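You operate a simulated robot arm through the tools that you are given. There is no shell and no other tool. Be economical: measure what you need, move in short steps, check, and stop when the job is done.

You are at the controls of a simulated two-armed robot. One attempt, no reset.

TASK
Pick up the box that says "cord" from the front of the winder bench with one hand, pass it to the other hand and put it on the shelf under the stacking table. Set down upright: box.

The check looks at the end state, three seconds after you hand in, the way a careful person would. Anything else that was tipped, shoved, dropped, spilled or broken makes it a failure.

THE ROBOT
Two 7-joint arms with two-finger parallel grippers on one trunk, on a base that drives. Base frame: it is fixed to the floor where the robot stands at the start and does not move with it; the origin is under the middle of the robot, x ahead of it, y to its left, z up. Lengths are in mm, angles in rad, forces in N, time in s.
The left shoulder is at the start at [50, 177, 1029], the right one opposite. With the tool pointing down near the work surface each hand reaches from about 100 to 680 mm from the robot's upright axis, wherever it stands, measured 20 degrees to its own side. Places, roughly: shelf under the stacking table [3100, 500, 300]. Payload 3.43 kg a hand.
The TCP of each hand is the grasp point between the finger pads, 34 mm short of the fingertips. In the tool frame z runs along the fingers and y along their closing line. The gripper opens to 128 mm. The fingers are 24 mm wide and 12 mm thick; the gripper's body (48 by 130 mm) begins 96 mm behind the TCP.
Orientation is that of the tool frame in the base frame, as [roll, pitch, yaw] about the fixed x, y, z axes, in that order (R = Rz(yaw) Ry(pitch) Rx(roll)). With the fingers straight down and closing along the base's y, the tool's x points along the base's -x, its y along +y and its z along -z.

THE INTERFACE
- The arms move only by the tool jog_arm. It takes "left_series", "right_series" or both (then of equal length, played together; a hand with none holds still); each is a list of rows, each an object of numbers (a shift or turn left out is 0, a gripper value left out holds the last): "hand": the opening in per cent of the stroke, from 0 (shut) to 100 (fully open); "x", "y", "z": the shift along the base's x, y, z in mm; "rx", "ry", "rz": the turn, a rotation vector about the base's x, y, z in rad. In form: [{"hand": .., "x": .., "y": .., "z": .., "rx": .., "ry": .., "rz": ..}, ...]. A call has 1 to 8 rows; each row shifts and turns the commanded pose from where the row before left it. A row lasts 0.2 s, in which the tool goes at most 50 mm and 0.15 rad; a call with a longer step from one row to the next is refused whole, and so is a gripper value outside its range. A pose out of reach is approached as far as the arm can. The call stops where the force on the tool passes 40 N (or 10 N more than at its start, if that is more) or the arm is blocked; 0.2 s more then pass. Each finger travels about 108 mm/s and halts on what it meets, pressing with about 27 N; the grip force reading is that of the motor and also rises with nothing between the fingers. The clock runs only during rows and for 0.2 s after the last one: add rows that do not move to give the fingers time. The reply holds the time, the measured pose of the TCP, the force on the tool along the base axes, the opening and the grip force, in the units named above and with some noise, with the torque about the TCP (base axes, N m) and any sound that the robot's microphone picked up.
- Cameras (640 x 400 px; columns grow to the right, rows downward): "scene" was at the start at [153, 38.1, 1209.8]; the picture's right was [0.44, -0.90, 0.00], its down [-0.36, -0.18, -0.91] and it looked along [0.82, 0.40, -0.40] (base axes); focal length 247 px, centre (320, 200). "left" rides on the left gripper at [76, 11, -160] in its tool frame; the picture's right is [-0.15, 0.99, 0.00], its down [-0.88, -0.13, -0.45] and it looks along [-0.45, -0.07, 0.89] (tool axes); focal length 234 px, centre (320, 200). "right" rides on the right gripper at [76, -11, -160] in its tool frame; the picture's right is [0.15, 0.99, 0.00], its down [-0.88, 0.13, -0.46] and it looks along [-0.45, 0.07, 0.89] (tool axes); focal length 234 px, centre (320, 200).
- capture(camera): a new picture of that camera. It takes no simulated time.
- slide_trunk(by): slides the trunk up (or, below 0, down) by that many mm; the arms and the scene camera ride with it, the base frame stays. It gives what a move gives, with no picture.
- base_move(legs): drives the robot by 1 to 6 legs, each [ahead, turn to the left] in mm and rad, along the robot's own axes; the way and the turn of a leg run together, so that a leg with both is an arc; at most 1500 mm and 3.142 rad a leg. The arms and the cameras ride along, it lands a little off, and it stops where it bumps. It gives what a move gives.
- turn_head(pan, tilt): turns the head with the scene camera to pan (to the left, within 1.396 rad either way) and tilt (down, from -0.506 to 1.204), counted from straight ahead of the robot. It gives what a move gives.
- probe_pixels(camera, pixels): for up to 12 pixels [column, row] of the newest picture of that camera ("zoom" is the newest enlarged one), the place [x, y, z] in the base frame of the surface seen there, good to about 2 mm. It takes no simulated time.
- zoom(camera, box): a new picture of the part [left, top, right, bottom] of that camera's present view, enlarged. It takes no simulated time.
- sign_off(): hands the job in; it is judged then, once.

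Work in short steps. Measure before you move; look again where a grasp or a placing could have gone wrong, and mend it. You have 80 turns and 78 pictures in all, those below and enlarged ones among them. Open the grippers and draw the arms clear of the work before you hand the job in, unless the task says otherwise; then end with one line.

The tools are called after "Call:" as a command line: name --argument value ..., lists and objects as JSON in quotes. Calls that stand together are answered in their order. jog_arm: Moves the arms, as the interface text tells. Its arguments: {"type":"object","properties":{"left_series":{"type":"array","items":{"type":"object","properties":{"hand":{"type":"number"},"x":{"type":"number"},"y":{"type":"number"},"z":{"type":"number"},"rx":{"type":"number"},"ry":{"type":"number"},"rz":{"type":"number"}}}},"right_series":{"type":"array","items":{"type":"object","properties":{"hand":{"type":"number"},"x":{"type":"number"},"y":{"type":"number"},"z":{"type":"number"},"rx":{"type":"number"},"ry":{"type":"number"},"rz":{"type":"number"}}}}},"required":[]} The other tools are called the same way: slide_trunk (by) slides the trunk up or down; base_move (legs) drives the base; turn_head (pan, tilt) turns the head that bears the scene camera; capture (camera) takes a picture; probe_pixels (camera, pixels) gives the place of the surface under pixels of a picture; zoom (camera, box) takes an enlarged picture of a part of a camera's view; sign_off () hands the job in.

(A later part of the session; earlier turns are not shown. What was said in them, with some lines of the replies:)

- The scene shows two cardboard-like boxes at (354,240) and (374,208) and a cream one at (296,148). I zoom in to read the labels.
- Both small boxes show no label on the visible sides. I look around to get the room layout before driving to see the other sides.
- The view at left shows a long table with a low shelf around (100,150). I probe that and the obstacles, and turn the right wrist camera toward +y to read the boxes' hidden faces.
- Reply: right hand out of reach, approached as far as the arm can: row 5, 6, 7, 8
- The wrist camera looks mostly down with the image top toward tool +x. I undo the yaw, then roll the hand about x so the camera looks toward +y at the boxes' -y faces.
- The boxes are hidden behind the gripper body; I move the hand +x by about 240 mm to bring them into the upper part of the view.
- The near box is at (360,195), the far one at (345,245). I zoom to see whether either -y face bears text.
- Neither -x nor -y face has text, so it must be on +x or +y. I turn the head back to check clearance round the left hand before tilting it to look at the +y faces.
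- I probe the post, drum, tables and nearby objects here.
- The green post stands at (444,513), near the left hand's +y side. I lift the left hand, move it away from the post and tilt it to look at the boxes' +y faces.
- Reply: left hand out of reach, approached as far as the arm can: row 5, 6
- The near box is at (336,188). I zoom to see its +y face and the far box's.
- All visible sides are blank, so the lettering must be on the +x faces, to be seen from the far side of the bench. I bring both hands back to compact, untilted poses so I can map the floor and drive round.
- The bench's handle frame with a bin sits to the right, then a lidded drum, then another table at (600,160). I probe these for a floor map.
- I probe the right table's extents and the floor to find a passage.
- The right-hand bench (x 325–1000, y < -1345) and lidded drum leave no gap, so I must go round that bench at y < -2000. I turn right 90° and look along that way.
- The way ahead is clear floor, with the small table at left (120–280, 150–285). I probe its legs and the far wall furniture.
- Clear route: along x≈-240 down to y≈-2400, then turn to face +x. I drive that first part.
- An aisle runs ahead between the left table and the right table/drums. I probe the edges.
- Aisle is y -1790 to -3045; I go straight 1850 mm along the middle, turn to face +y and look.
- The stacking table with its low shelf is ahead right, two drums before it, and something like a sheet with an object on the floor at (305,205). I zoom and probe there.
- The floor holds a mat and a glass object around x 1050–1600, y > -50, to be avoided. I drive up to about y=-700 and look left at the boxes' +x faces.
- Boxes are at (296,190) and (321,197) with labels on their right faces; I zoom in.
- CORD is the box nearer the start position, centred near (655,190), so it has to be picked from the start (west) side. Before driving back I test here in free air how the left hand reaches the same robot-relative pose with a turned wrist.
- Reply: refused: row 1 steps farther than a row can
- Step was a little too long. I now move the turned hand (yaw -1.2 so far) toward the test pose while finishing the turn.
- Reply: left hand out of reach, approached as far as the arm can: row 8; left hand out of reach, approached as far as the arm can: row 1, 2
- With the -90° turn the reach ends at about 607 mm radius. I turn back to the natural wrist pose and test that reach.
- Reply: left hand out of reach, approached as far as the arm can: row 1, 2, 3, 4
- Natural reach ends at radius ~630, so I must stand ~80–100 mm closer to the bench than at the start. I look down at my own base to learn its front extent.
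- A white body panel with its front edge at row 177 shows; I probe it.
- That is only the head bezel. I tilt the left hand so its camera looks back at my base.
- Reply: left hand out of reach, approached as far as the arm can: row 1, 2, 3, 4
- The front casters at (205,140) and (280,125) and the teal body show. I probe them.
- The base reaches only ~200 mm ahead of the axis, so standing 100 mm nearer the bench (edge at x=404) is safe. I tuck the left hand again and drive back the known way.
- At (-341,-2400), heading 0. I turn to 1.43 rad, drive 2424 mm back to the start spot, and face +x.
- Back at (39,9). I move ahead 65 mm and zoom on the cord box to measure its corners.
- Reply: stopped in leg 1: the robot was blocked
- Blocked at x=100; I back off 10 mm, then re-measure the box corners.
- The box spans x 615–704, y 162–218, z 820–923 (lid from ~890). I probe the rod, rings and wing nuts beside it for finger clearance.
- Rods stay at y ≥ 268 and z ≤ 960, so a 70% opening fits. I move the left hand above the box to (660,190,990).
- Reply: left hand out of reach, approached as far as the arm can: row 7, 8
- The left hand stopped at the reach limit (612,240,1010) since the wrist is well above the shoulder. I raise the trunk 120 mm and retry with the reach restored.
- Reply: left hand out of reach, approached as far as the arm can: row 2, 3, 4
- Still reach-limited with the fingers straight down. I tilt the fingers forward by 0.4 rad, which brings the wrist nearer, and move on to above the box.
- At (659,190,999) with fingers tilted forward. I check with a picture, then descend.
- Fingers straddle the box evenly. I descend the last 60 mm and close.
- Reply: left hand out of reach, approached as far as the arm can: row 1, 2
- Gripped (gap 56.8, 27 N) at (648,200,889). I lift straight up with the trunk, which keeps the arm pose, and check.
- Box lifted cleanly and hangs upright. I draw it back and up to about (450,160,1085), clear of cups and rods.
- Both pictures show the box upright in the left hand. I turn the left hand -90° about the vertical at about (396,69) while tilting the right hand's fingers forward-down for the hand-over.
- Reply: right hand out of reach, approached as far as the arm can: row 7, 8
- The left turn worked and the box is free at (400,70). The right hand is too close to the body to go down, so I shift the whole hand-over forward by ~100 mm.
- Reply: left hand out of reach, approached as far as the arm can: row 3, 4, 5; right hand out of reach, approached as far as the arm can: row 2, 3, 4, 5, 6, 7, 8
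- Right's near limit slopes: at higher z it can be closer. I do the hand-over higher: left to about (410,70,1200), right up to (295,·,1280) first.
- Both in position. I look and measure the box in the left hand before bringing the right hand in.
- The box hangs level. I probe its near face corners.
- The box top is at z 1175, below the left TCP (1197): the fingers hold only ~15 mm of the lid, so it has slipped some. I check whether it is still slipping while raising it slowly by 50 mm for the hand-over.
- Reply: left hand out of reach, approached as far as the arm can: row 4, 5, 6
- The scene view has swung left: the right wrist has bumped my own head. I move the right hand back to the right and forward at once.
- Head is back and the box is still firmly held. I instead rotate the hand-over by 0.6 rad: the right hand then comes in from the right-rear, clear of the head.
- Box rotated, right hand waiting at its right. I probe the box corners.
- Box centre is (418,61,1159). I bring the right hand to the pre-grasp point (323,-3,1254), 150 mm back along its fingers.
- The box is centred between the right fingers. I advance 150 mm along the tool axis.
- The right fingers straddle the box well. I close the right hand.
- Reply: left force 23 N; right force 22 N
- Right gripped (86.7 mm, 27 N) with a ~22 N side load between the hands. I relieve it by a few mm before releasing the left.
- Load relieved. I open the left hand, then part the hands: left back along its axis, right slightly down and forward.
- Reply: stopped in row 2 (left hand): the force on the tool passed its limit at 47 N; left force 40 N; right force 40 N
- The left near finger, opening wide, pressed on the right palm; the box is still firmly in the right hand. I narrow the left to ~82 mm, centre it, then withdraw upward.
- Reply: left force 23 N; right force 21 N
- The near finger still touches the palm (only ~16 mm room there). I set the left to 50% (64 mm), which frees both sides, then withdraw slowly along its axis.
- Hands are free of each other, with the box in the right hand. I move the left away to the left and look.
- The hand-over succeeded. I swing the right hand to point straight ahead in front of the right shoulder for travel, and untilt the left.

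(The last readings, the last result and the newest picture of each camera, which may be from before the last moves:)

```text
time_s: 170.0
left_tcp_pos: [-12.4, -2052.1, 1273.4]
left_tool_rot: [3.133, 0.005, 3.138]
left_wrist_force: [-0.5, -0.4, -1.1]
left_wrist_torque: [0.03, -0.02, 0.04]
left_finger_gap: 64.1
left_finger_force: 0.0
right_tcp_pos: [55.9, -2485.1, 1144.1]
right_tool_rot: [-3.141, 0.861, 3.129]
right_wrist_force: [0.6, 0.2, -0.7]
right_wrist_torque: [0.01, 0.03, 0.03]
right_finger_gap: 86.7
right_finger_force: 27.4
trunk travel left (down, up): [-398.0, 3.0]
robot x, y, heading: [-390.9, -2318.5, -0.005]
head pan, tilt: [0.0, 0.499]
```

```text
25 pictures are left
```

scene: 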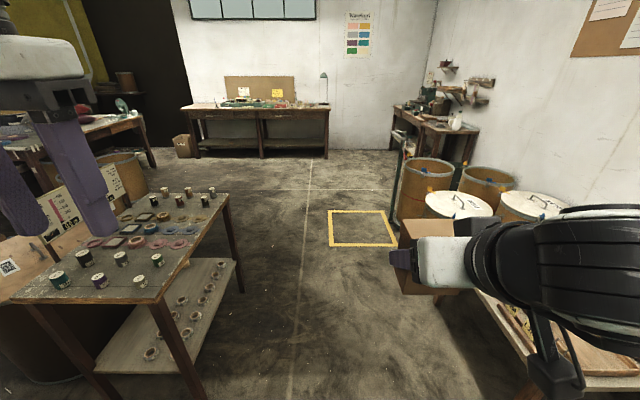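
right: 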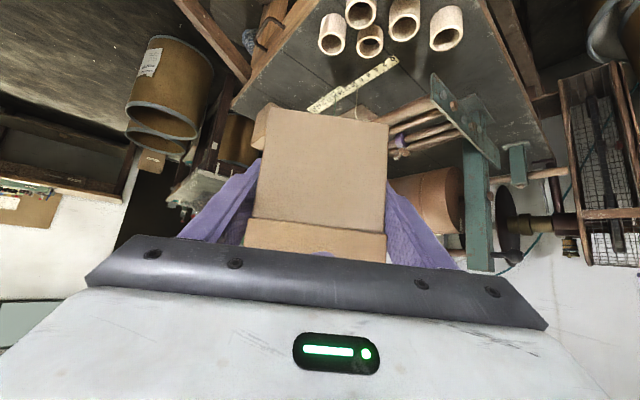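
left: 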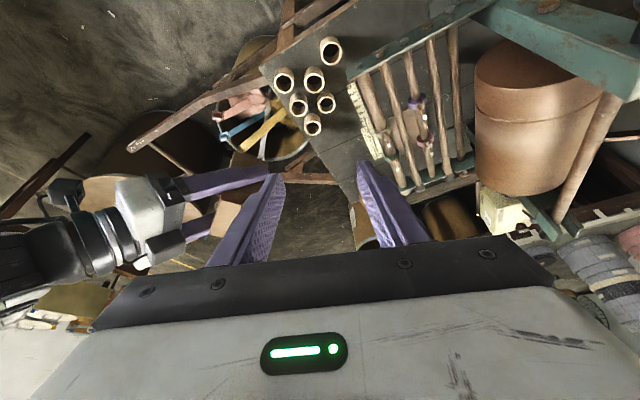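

Robot at (-391,-2318). I drive along the aisle, then diagonally to about (2950,-890) and turn to face the stacking table.

Call:
base_move --legs '[[0, -0.04], [1500, 0], [200, 0], [0, 0.783]]'

Call:
capture --camera "scene"

```text
time_s: 181.1
left_tcp_pos: [1418.6, -1907.5, 1274.3]
left_tool_rot: [3.134, 0.004, -2.392]
left_wrist_force: [0.2, -0.2, -1.0]
left_wrist_torque: [0.0, -0.04, -0.02]
left_finger_gap: 64.3
left_finger_force: 0.0
right_tcp_pos: [1762.9, -2177.7, 1144.1]
right_tool_rot: [-3.141, 0.863, -2.403]
right_wrist_force: [-0.5, 0.2, 0.1]
right_wrist_torque: [-0.03, 0.01, 0.0]
right_finger_gap: 86.6
right_finger_force: 27.1
trunk travel left (down, up): [-398.0, 3.0]
robot x, y, heading: [1322.8, -2363.1, 0.753]
head pan, tilt: [0.0, 0.499]
```

```text
24 pictures are left
```

scene: 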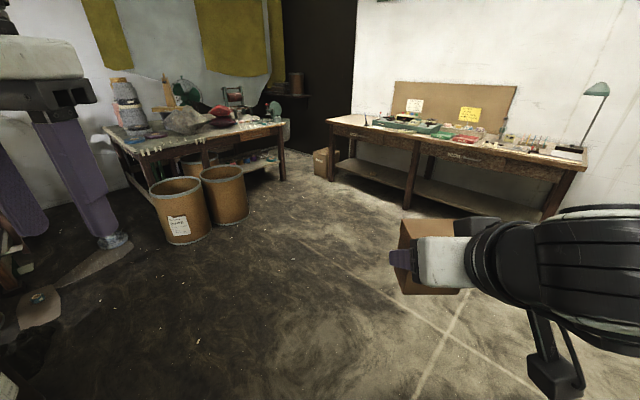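

The floor ahead is clear. I drive 2150 mm and turn to face the table.

Call:
base_move --legs '[[1500, 0], [650, 0], [0, 0.82]]'

Call:
slide_trunk --by -250

Call:
capture --camera "scene"

```text
time_s: 194.0
left_tcp_pos: [2650.6, -505.2, 1274.1]
left_tool_rot: [3.134, 0.005, -1.573]
left_wrist_force: [-0.3, 0.6, -0.7]
left_wrist_torque: [0.0, -0.03, 0.01]
left_finger_gap: 63.8
left_finger_force: 0.0
right_tcp_pos: [3083.3, -437.0, 1144.9]
right_tool_rot: [-3.14, 0.863, -1.58]
right_wrist_force: [-0.4, 0.1, 0.0]
right_wrist_torque: [-0.01, -0.01, -0.01]
right_finger_gap: 86.6
right_finger_force: 26.6
trunk travel left (down, up): [-398.0, 3.0]
robot x, y, heading: [2916.3, -880.9, 1.573]
head pan, tilt: [0.0, 0.499]
```

```text
time_s: 196.6
left_tcp_pos: [2649.7, -506.8, 1023.9]
left_tool_rot: [3.133, 0.006, -1.573]
left_wrist_force: [-0.5, 0.3, -0.3]
left_wrist_torque: [0.0, -0.02, -0.03]
left_finger_gap: 63.9
left_finger_force: 0.1
right_tcp_pos: [3084.6, -438.4, 894.1]
right_tool_rot: [-3.139, 0.864, -1.581]
right_wrist_force: [0.1, 0.9, -0.4]
right_wrist_torque: [0.01, 0.0, 0.03]
right_finger_gap: 86.4
right_finger_force: 27.0
trunk travel left (down, up): [-148.0, 253.0]
robot x, y, heading: [2919.9, -883.6, 1.575]
head pan, tilt: [0.0, 0.499]
```

```text
23 pictures are left
```

scene: 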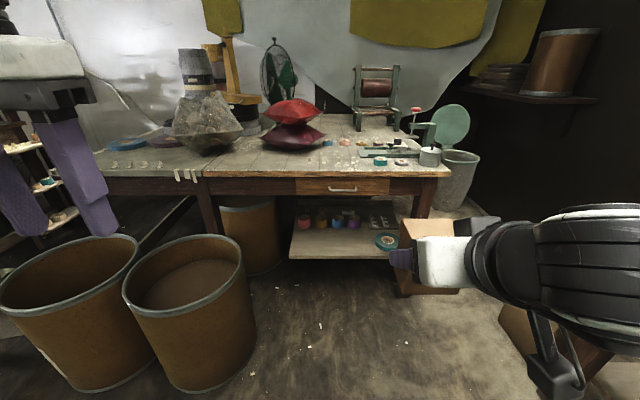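

The shelf is at (340,240), with pots at its back and a green ring at (386,240). I zoom and probe it.

Call:
zoom --camera "scene" --box '[200, 160, 460, 290]'

Call:
probe_pixels --camera "scene" --pixels '[[292, 255], [388, 258], [300, 232], [320, 240], [340, 245], [360, 240], [375, 240], [395, 250], [340, 183], [320, 195], [240, 290], [250, 230]]'

```text
2.46 times, centred on (330, 225) of scene
```

zoom: 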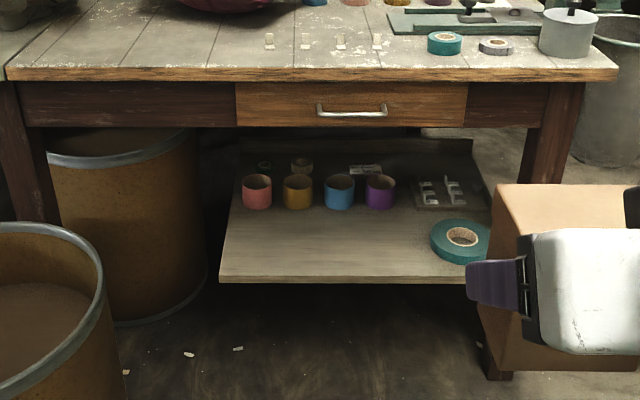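

```text
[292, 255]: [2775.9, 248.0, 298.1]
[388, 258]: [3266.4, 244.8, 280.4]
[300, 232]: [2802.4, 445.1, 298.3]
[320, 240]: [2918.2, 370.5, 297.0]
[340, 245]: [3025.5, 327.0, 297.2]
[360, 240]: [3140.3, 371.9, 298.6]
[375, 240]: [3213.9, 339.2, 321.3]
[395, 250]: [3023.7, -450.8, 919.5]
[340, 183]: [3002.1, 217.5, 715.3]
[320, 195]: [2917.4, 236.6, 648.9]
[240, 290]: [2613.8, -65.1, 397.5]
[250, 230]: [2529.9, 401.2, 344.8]
```

Shelf top is z=298, front edge y=245, free for x 2790–3160 up to y≈440; the apron's underside is ~z 645. I lower the trunk fully and bring the right hand down to carrying height in front of me, and pull the left hand in.

Call:
slide_trunk --by -148

Call:
jog_arm --right_series '[{"z": -46, "x": -9, "y": 14}, {"z": -46, "x": -9, "y": 14}, {"z": -46, "x": -9, "y": 14}, {"z": -46, "x": -9, "y": 14}, {"z": -46, "x": -9, "y": 14}, {"z": -46, "x": -9, "y": 14}, {"z": -46, "x": -9, "y": 14}, {"z": -46, "x": -9, "y": 14}]' --left_series '[{"y": -15, "z": 10}, {"y": -15, "z": 10}, {"y": -15, "z": 10}, {"y": -15, "z": 10}, {"y": -15, "z": 10}, {"y": -15, "z": 10}, {"y": -15, "z": 10}, {}]'

Call:
probe_pixels --camera "scene" --pixels '[[256, 330], [242, 265], [250, 370]]'

Call:
capture --camera "scene"

```text
time_s: 198.3
left_tcp_pos: [2650.6, -506.3, 876.0]
left_tool_rot: [3.132, 0.006, -1.574]
left_wrist_force: [1.0, 0.0, -0.4]
left_wrist_torque: [-0.03, -0.01, -0.01]
left_finger_gap: 64.0
left_finger_force: 0.0
right_tcp_pos: [3083.8, -436.5, 747.4]
right_tool_rot: [-3.138, 0.864, -1.581]
right_wrist_force: [0.6, 0.0, -0.5]
right_wrist_torque: [-0.05, 0.01, 0.0]
right_finger_gap: 86.6
right_finger_force: 26.9
trunk travel left (down, up): [0.0, 401.0]
robot x, y, heading: [2917.8, -883.3, 1.578]
head pan, tilt: [0.0, 0.499]
```

```text
time_s: 200.1
left_tcp_pos: [2649.8, -610.7, 945.3]
left_tool_rot: [3.133, 0.006, -1.572]
left_wrist_force: [-0.3, 0.0, 0.5]
left_wrist_torque: [0.02, 0.02, -0.01]
left_finger_gap: 63.9
left_finger_force: 0.0
right_tcp_pos: [3011.2, -326.2, 376.7]
right_tool_rot: [3.141, 0.865, -1.583]
right_wrist_force: [0.5, -1.0, -0.8]
right_wrist_torque: [0.01, 0.0, 0.0]
right_finger_gap: 86.9
right_finger_force: 27.1
trunk travel left (down, up): [0.0, 401.0]
robot x, y, heading: [2914.7, -883.6, 1.575]
head pan, tilt: [0.0, 0.499]
```

```text
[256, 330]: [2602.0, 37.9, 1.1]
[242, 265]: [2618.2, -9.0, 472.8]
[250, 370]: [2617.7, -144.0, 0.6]
```

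```text
21 pictures are left
```

scene: 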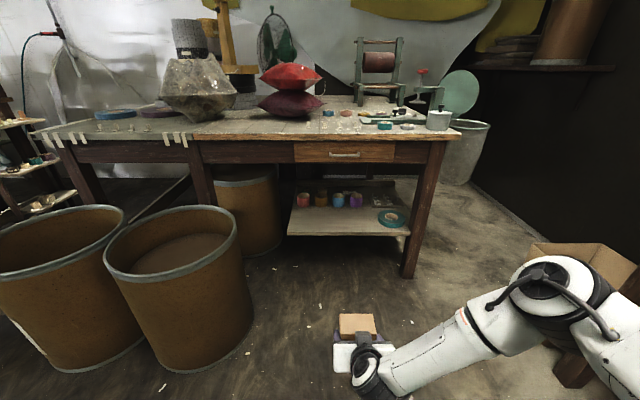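

The box hangs at (357,323) at carrying height. I check the box's heights against the TCP, via the scene camera.

Call:
zoom --camera "scene" --box '[310, 290, 410, 390]'

Call:
probe_pixels --camera "scene" --pixels '[[342, 318], [373, 318], [345, 331], [370, 332], [470, 325], [550, 270], [410, 262], [420, 200], [400, 225]]'

Call:
capture --camera "right"

```text
4.00 times, centred on (360, 340) of scene
```

zoom: 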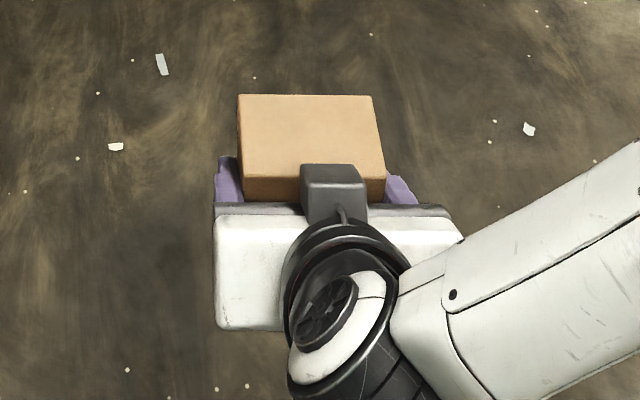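

```text
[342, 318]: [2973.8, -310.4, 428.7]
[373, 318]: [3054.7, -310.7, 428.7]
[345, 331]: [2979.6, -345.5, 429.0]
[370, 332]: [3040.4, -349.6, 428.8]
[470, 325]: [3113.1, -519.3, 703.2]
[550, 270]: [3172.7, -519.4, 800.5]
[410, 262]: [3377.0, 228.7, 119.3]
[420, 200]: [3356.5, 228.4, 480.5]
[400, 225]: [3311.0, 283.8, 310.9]
```

```text
19 pictures are left
```

right: 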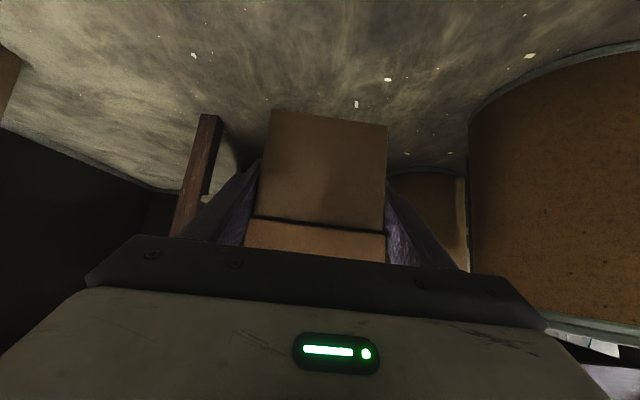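

Box top is level at z 428.8, so its bottom is 51 mm below the TCP; centre near (3013,-326). The elbow rides rather far forward, so I stretch the arm 80 mm more before driving in.

Call:
jog_arm --right_series '[{"y": 20}, {"y": 20}, {"y": 20}, {"y": 20}]'

Call:
capture --camera "scene"

```text
time_s: 201.1
left_tcp_pos: [2649.7, -611.1, 944.4]
left_tool_rot: [3.133, 0.004, -1.573]
left_wrist_force: [0.5, -1.1, -0.4]
left_wrist_torque: [-0.01, 0.01, 0.0]
left_finger_gap: 63.7
left_finger_force: 0.1
right_tcp_pos: [3011.3, -246.6, 378.4]
right_tool_rot: [-3.14, 0.864, -1.582]
right_wrist_force: [-0.2, -0.3, 1.0]
right_wrist_torque: [-0.01, 0.02, 0.01]
right_finger_gap: 86.7
right_finger_force: 27.2
trunk travel left (down, up): [0.0, 401.0]
robot x, y, heading: [2916.3, -885.3, 1.572]
head pan, tilt: [0.0, 0.499]
```

```text
18 pictures are left
```

scene: 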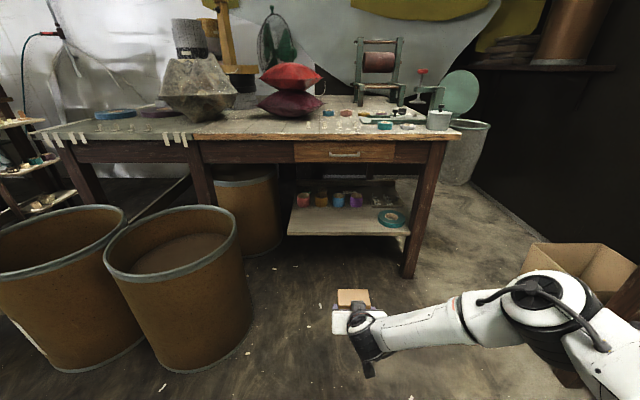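

I probe the front-most points of the arm to check clearance to the table.

Call:
probe_pixels --camera "scene" --pixels '[[530, 274], [500, 290], [470, 300], [430, 312], [395, 322], [360, 308], [580, 280], [375, 318]]'

```text
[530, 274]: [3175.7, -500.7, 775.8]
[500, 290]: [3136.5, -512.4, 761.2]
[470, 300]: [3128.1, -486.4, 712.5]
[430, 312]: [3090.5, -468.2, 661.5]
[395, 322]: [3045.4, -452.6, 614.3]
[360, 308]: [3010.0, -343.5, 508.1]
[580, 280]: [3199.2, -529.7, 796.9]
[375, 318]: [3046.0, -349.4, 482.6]
```

After moving 570 mm ahead all arm points stay ≥100 mm clear of the apron. I drive straight in.

Call:
base_move --legs '[[400, 0], [170, 0]]'

Call:
capture --camera "right"

Call:
capture --camera "scene"

```text
time_s: 204.7
left_tcp_pos: [2644.4, -44.9, 946.0]
left_tool_rot: [3.132, 0.004, -1.566]
left_wrist_force: [-0.4, -0.1, 0.6]
left_wrist_torque: [0.01, 0.01, 0.0]
left_finger_gap: 63.9
left_finger_force: 0.0
right_tcp_pos: [3001.0, 322.9, 378.4]
right_tool_rot: [-3.141, 0.862, -1.573]
right_wrist_force: [-0.2, 0.6, 0.6]
right_wrist_torque: [0.01, 0.0, -0.03]
right_finger_gap: 86.6
right_finger_force: 27.3
trunk travel left (down, up): [0.0, 401.0]
robot x, y, heading: [2912.0, -313.8, 1.585]
head pan, tilt: [0.0, 0.499]
```

```text
17 pictures are left
```

right: 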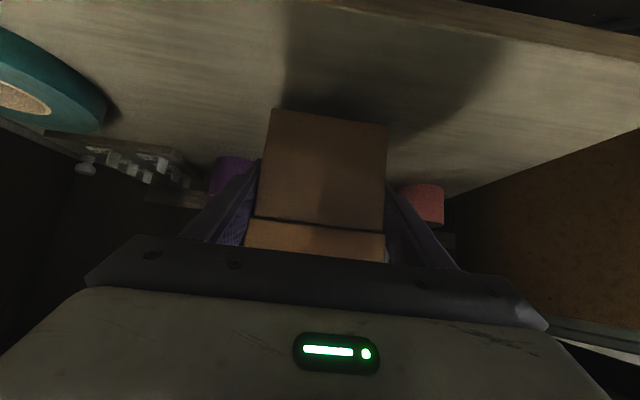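

```text
16 pictures are left
```

scene: 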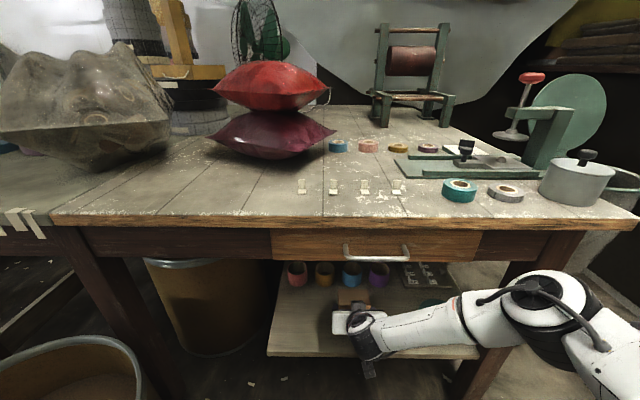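

The box is over the shelf at (3001,323), clear of pots and ring. I lower it gently toward the shelf.

Call:
jog_arm --right_series '[{"z": -10, "y": 5}, {"z": -10, "y": 5}, {"z": -5}, {"z": -2}, {}]'

Call:
capture --camera "right"

```text
time_s: 205.9
left_tcp_pos: [2644.0, -44.3, 944.9]
left_tool_rot: [3.131, 0.005, -1.564]
left_wrist_force: [0.9, -0.2, 0.4]
left_wrist_torque: [-0.01, -0.01, 0.0]
left_finger_gap: 63.8
left_finger_force: 0.1
right_tcp_pos: [3002.0, 334.3, 351.1]
right_tool_rot: [-3.139, 0.863, -1.573]
right_wrist_force: [0.4, 0.1, 0.9]
right_wrist_torque: [-0.02, -0.02, -0.02]
right_finger_gap: 86.6
right_finger_force: 27.0
trunk travel left (down, up): [0.0, 401.0]
robot x, y, heading: [2916.9, -313.4, 1.581]
head pan, tilt: [0.0, 0.499]
```

```text
15 pictures are left
```

right: 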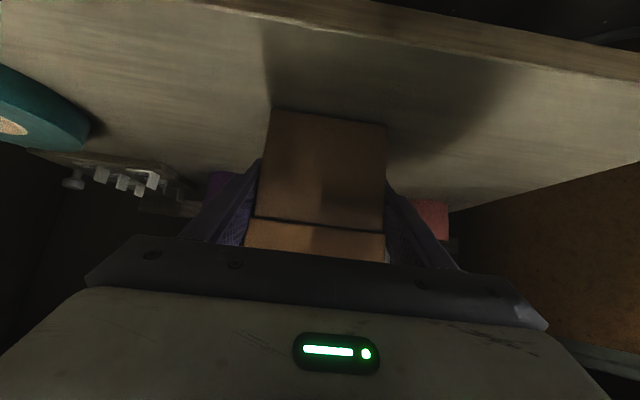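

Bottom is about 2 mm above the shelf. I go down in 1 mm steps to feel contact.

Call:
jog_arm --right_series '[{"z": -1}, {"z": -1}, {"z": -1}, {}]'

```text
time_s: 206.9
left_tcp_pos: [2643.7, -44.3, 944.8]
left_tool_rot: [3.134, 0.004, -1.565]
left_wrist_force: [0.3, 0.1, -0.7]
left_wrist_torque: [0.02, 0.01, -0.01]
left_finger_gap: 63.9
left_finger_force: 0.1
right_tcp_pos: [3000.9, 333.2, 347.7]
right_tool_rot: [-3.14, 0.864, -1.573]
right_wrist_force: [-0.1, -0.8, 2.2]
right_wrist_torque: [0.01, 0.19, 0.03]
right_finger_gap: 86.8
right_finger_force: 27.0
trunk travel left (down, up): [0.0, 401.0]
robot x, y, heading: [2915.9, -314.6, 1.578]
head pan, tilt: [0.0, 0.499]
```

Light contact (2 N up, some torque). One more mm, then I open the fingers moderately.

Call:
jog_arm --right_series '[{"z": -1}, {}, {"hand": 75}, {"hand": 80}, {"hand": 82}, {}]'

Call:
capture --camera "right"

```text
time_s: 208.3
left_tcp_pos: [2644.8, -44.7, 944.6]
left_tool_rot: [3.135, 0.006, -1.564]
left_wrist_force: [-0.1, 0.5, 0.5]
left_wrist_torque: [-0.01, -0.02, -0.01]
left_finger_gap: 63.9
left_finger_force: 0.2
right_tcp_pos: [3001.4, 332.9, 347.1]
right_tool_rot: [-3.138, 0.864, -1.574]
right_wrist_force: [0.6, 0.5, -0.6]
right_wrist_torque: [-0.01, -0.02, 0.01]
right_finger_gap: 105.1
right_finger_force: 0.1
trunk travel left (down, up): [0.0, 401.0]
robot x, y, heading: [2914.3, -317.2, 1.58]
head pan, tilt: [0.0, 0.499]
```

```text
14 pictures are left
```

right: 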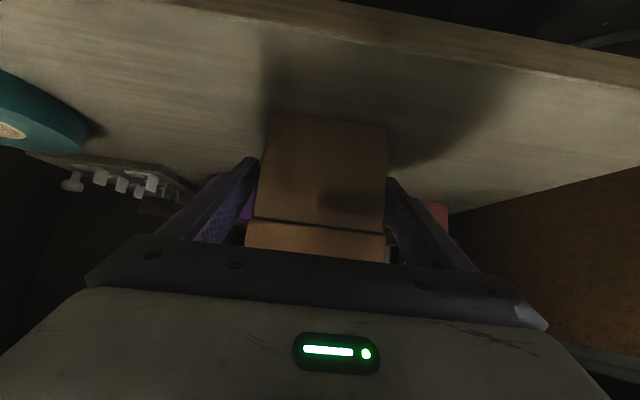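

Box stands free between the fingers. I open fully and draw the hand straight back out.

Call:
jog_arm --right_series '[{"hand": 95}, {}, {"y": -15, "z": 2}, {"y": -20, "z": 3}, {"y": -20, "z": 3}, {"y": -20, "z": 3}, {"y": -10}]'

Call:
capture --camera "right"

```text
time_s: 209.9
left_tcp_pos: [2644.7, -45.3, 945.7]
left_tool_rot: [3.132, 0.005, -1.565]
left_wrist_force: [0.5, 0.7, 0.3]
left_wrist_torque: [-0.02, 0.02, -0.02]
left_finger_gap: 63.9
left_finger_force: 0.2
right_tcp_pos: [3001.1, 249.8, 358.5]
right_tool_rot: [-3.136, 0.865, -1.572]
right_wrist_force: [-0.8, 0.1, 0.0]
right_wrist_torque: [-0.02, 0.0, 0.0]
right_finger_gap: 121.8
right_finger_force: 0.1
trunk travel left (down, up): [0.0, 401.0]
robot x, y, heading: [2914.8, -312.9, 1.58]
head pan, tilt: [0.0, 0.499]
```

```text
13 pictures are left
```

right: 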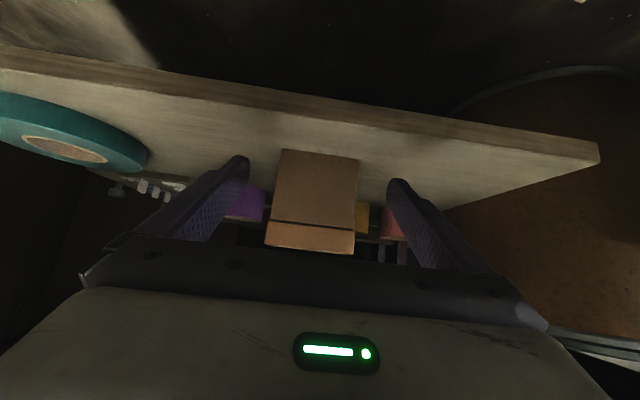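

The box stays standing on the shelf. I back the base off 450 mm and check from the scene camera.

Call:
base_move --legs '[[-450, 0]]'

Call:
zoom --camera "scene" --box '[220, 140, 460, 290]'

Call:
capture --camera "scene"

```text
time_s: 212.6
left_tcp_pos: [2650.2, -497.2, 945.6]
left_tool_rot: [3.133, 0.006, -1.562]
left_wrist_force: [-1.2, -0.5, 0.2]
left_wrist_torque: [-0.01, 0.0, -0.05]
left_finger_gap: 64.1
left_finger_force: 0.0
right_tcp_pos: [3005.2, -202.8, 358.6]
right_tool_rot: [-3.138, 0.865, -1.57]
right_wrist_force: [-0.4, 0.6, -0.5]
right_wrist_torque: [0.01, 0.01, 0.02]
right_finger_gap: 121.7
right_finger_force: 0.1
trunk travel left (down, up): [0.0, 401.0]
robot x, y, heading: [2917.1, -764.5, 1.583]
head pan, tilt: [0.0, 0.499]
```

```text
2.67 times, centred on (340, 215) of scene
```

zoom: 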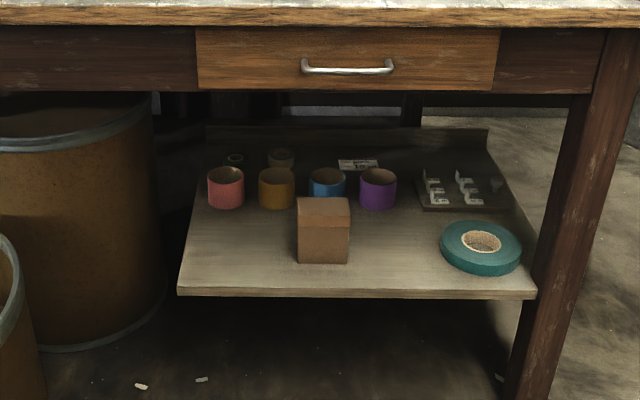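

```text
11 pictures are left
```

scene: 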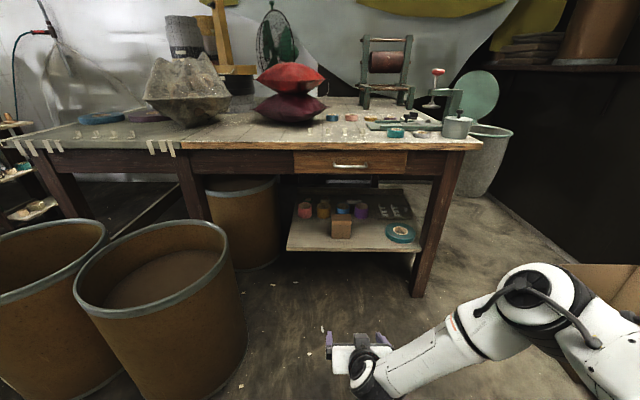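

The cord box stands upright on the shelf, everything around it is undisturbed, and both arms are clear. I open the left hand too and hand in.

Call:
jog_arm --left_series '[{"hand": 100}, {}, {}]'

Call:
sign_off

```text
time_s: 213.4
left_tcp_pos: [2648.5, -497.9, 945.6]
left_tool_rot: [3.134, 0.005, -1.562]
left_wrist_force: [0.0, 0.5, -0.3]
left_wrist_torque: [-0.01, 0.01, 0.02]
left_finger_gap: 128.0
left_finger_force: 0.1
right_tcp_pos: [3005.5, -203.1, 358.0]
right_tool_rot: [-3.139, 0.864, -1.571]
right_wrist_force: [-0.6, -0.6, 0.2]
right_wrist_torque: [0.0, 0.0, -0.02]
right_finger_gap: 121.9
right_finger_force: 0.0
trunk travel left (down, up): [0.0, 401.0]
robot x, y, heading: [2918.7, -765.8, 1.583]
head pan, tilt: [0.0, 0.499]
```

```text
The job is handed in.
```

The "cord" box was picked up with the left hand, passed to the right hand and set upright on the shelf under the stacking table; nothing else looked disturbed in the pictures I took, though the base was blocked once by an unseen obstacle at the bench and I did not recheck the bench afterwards.
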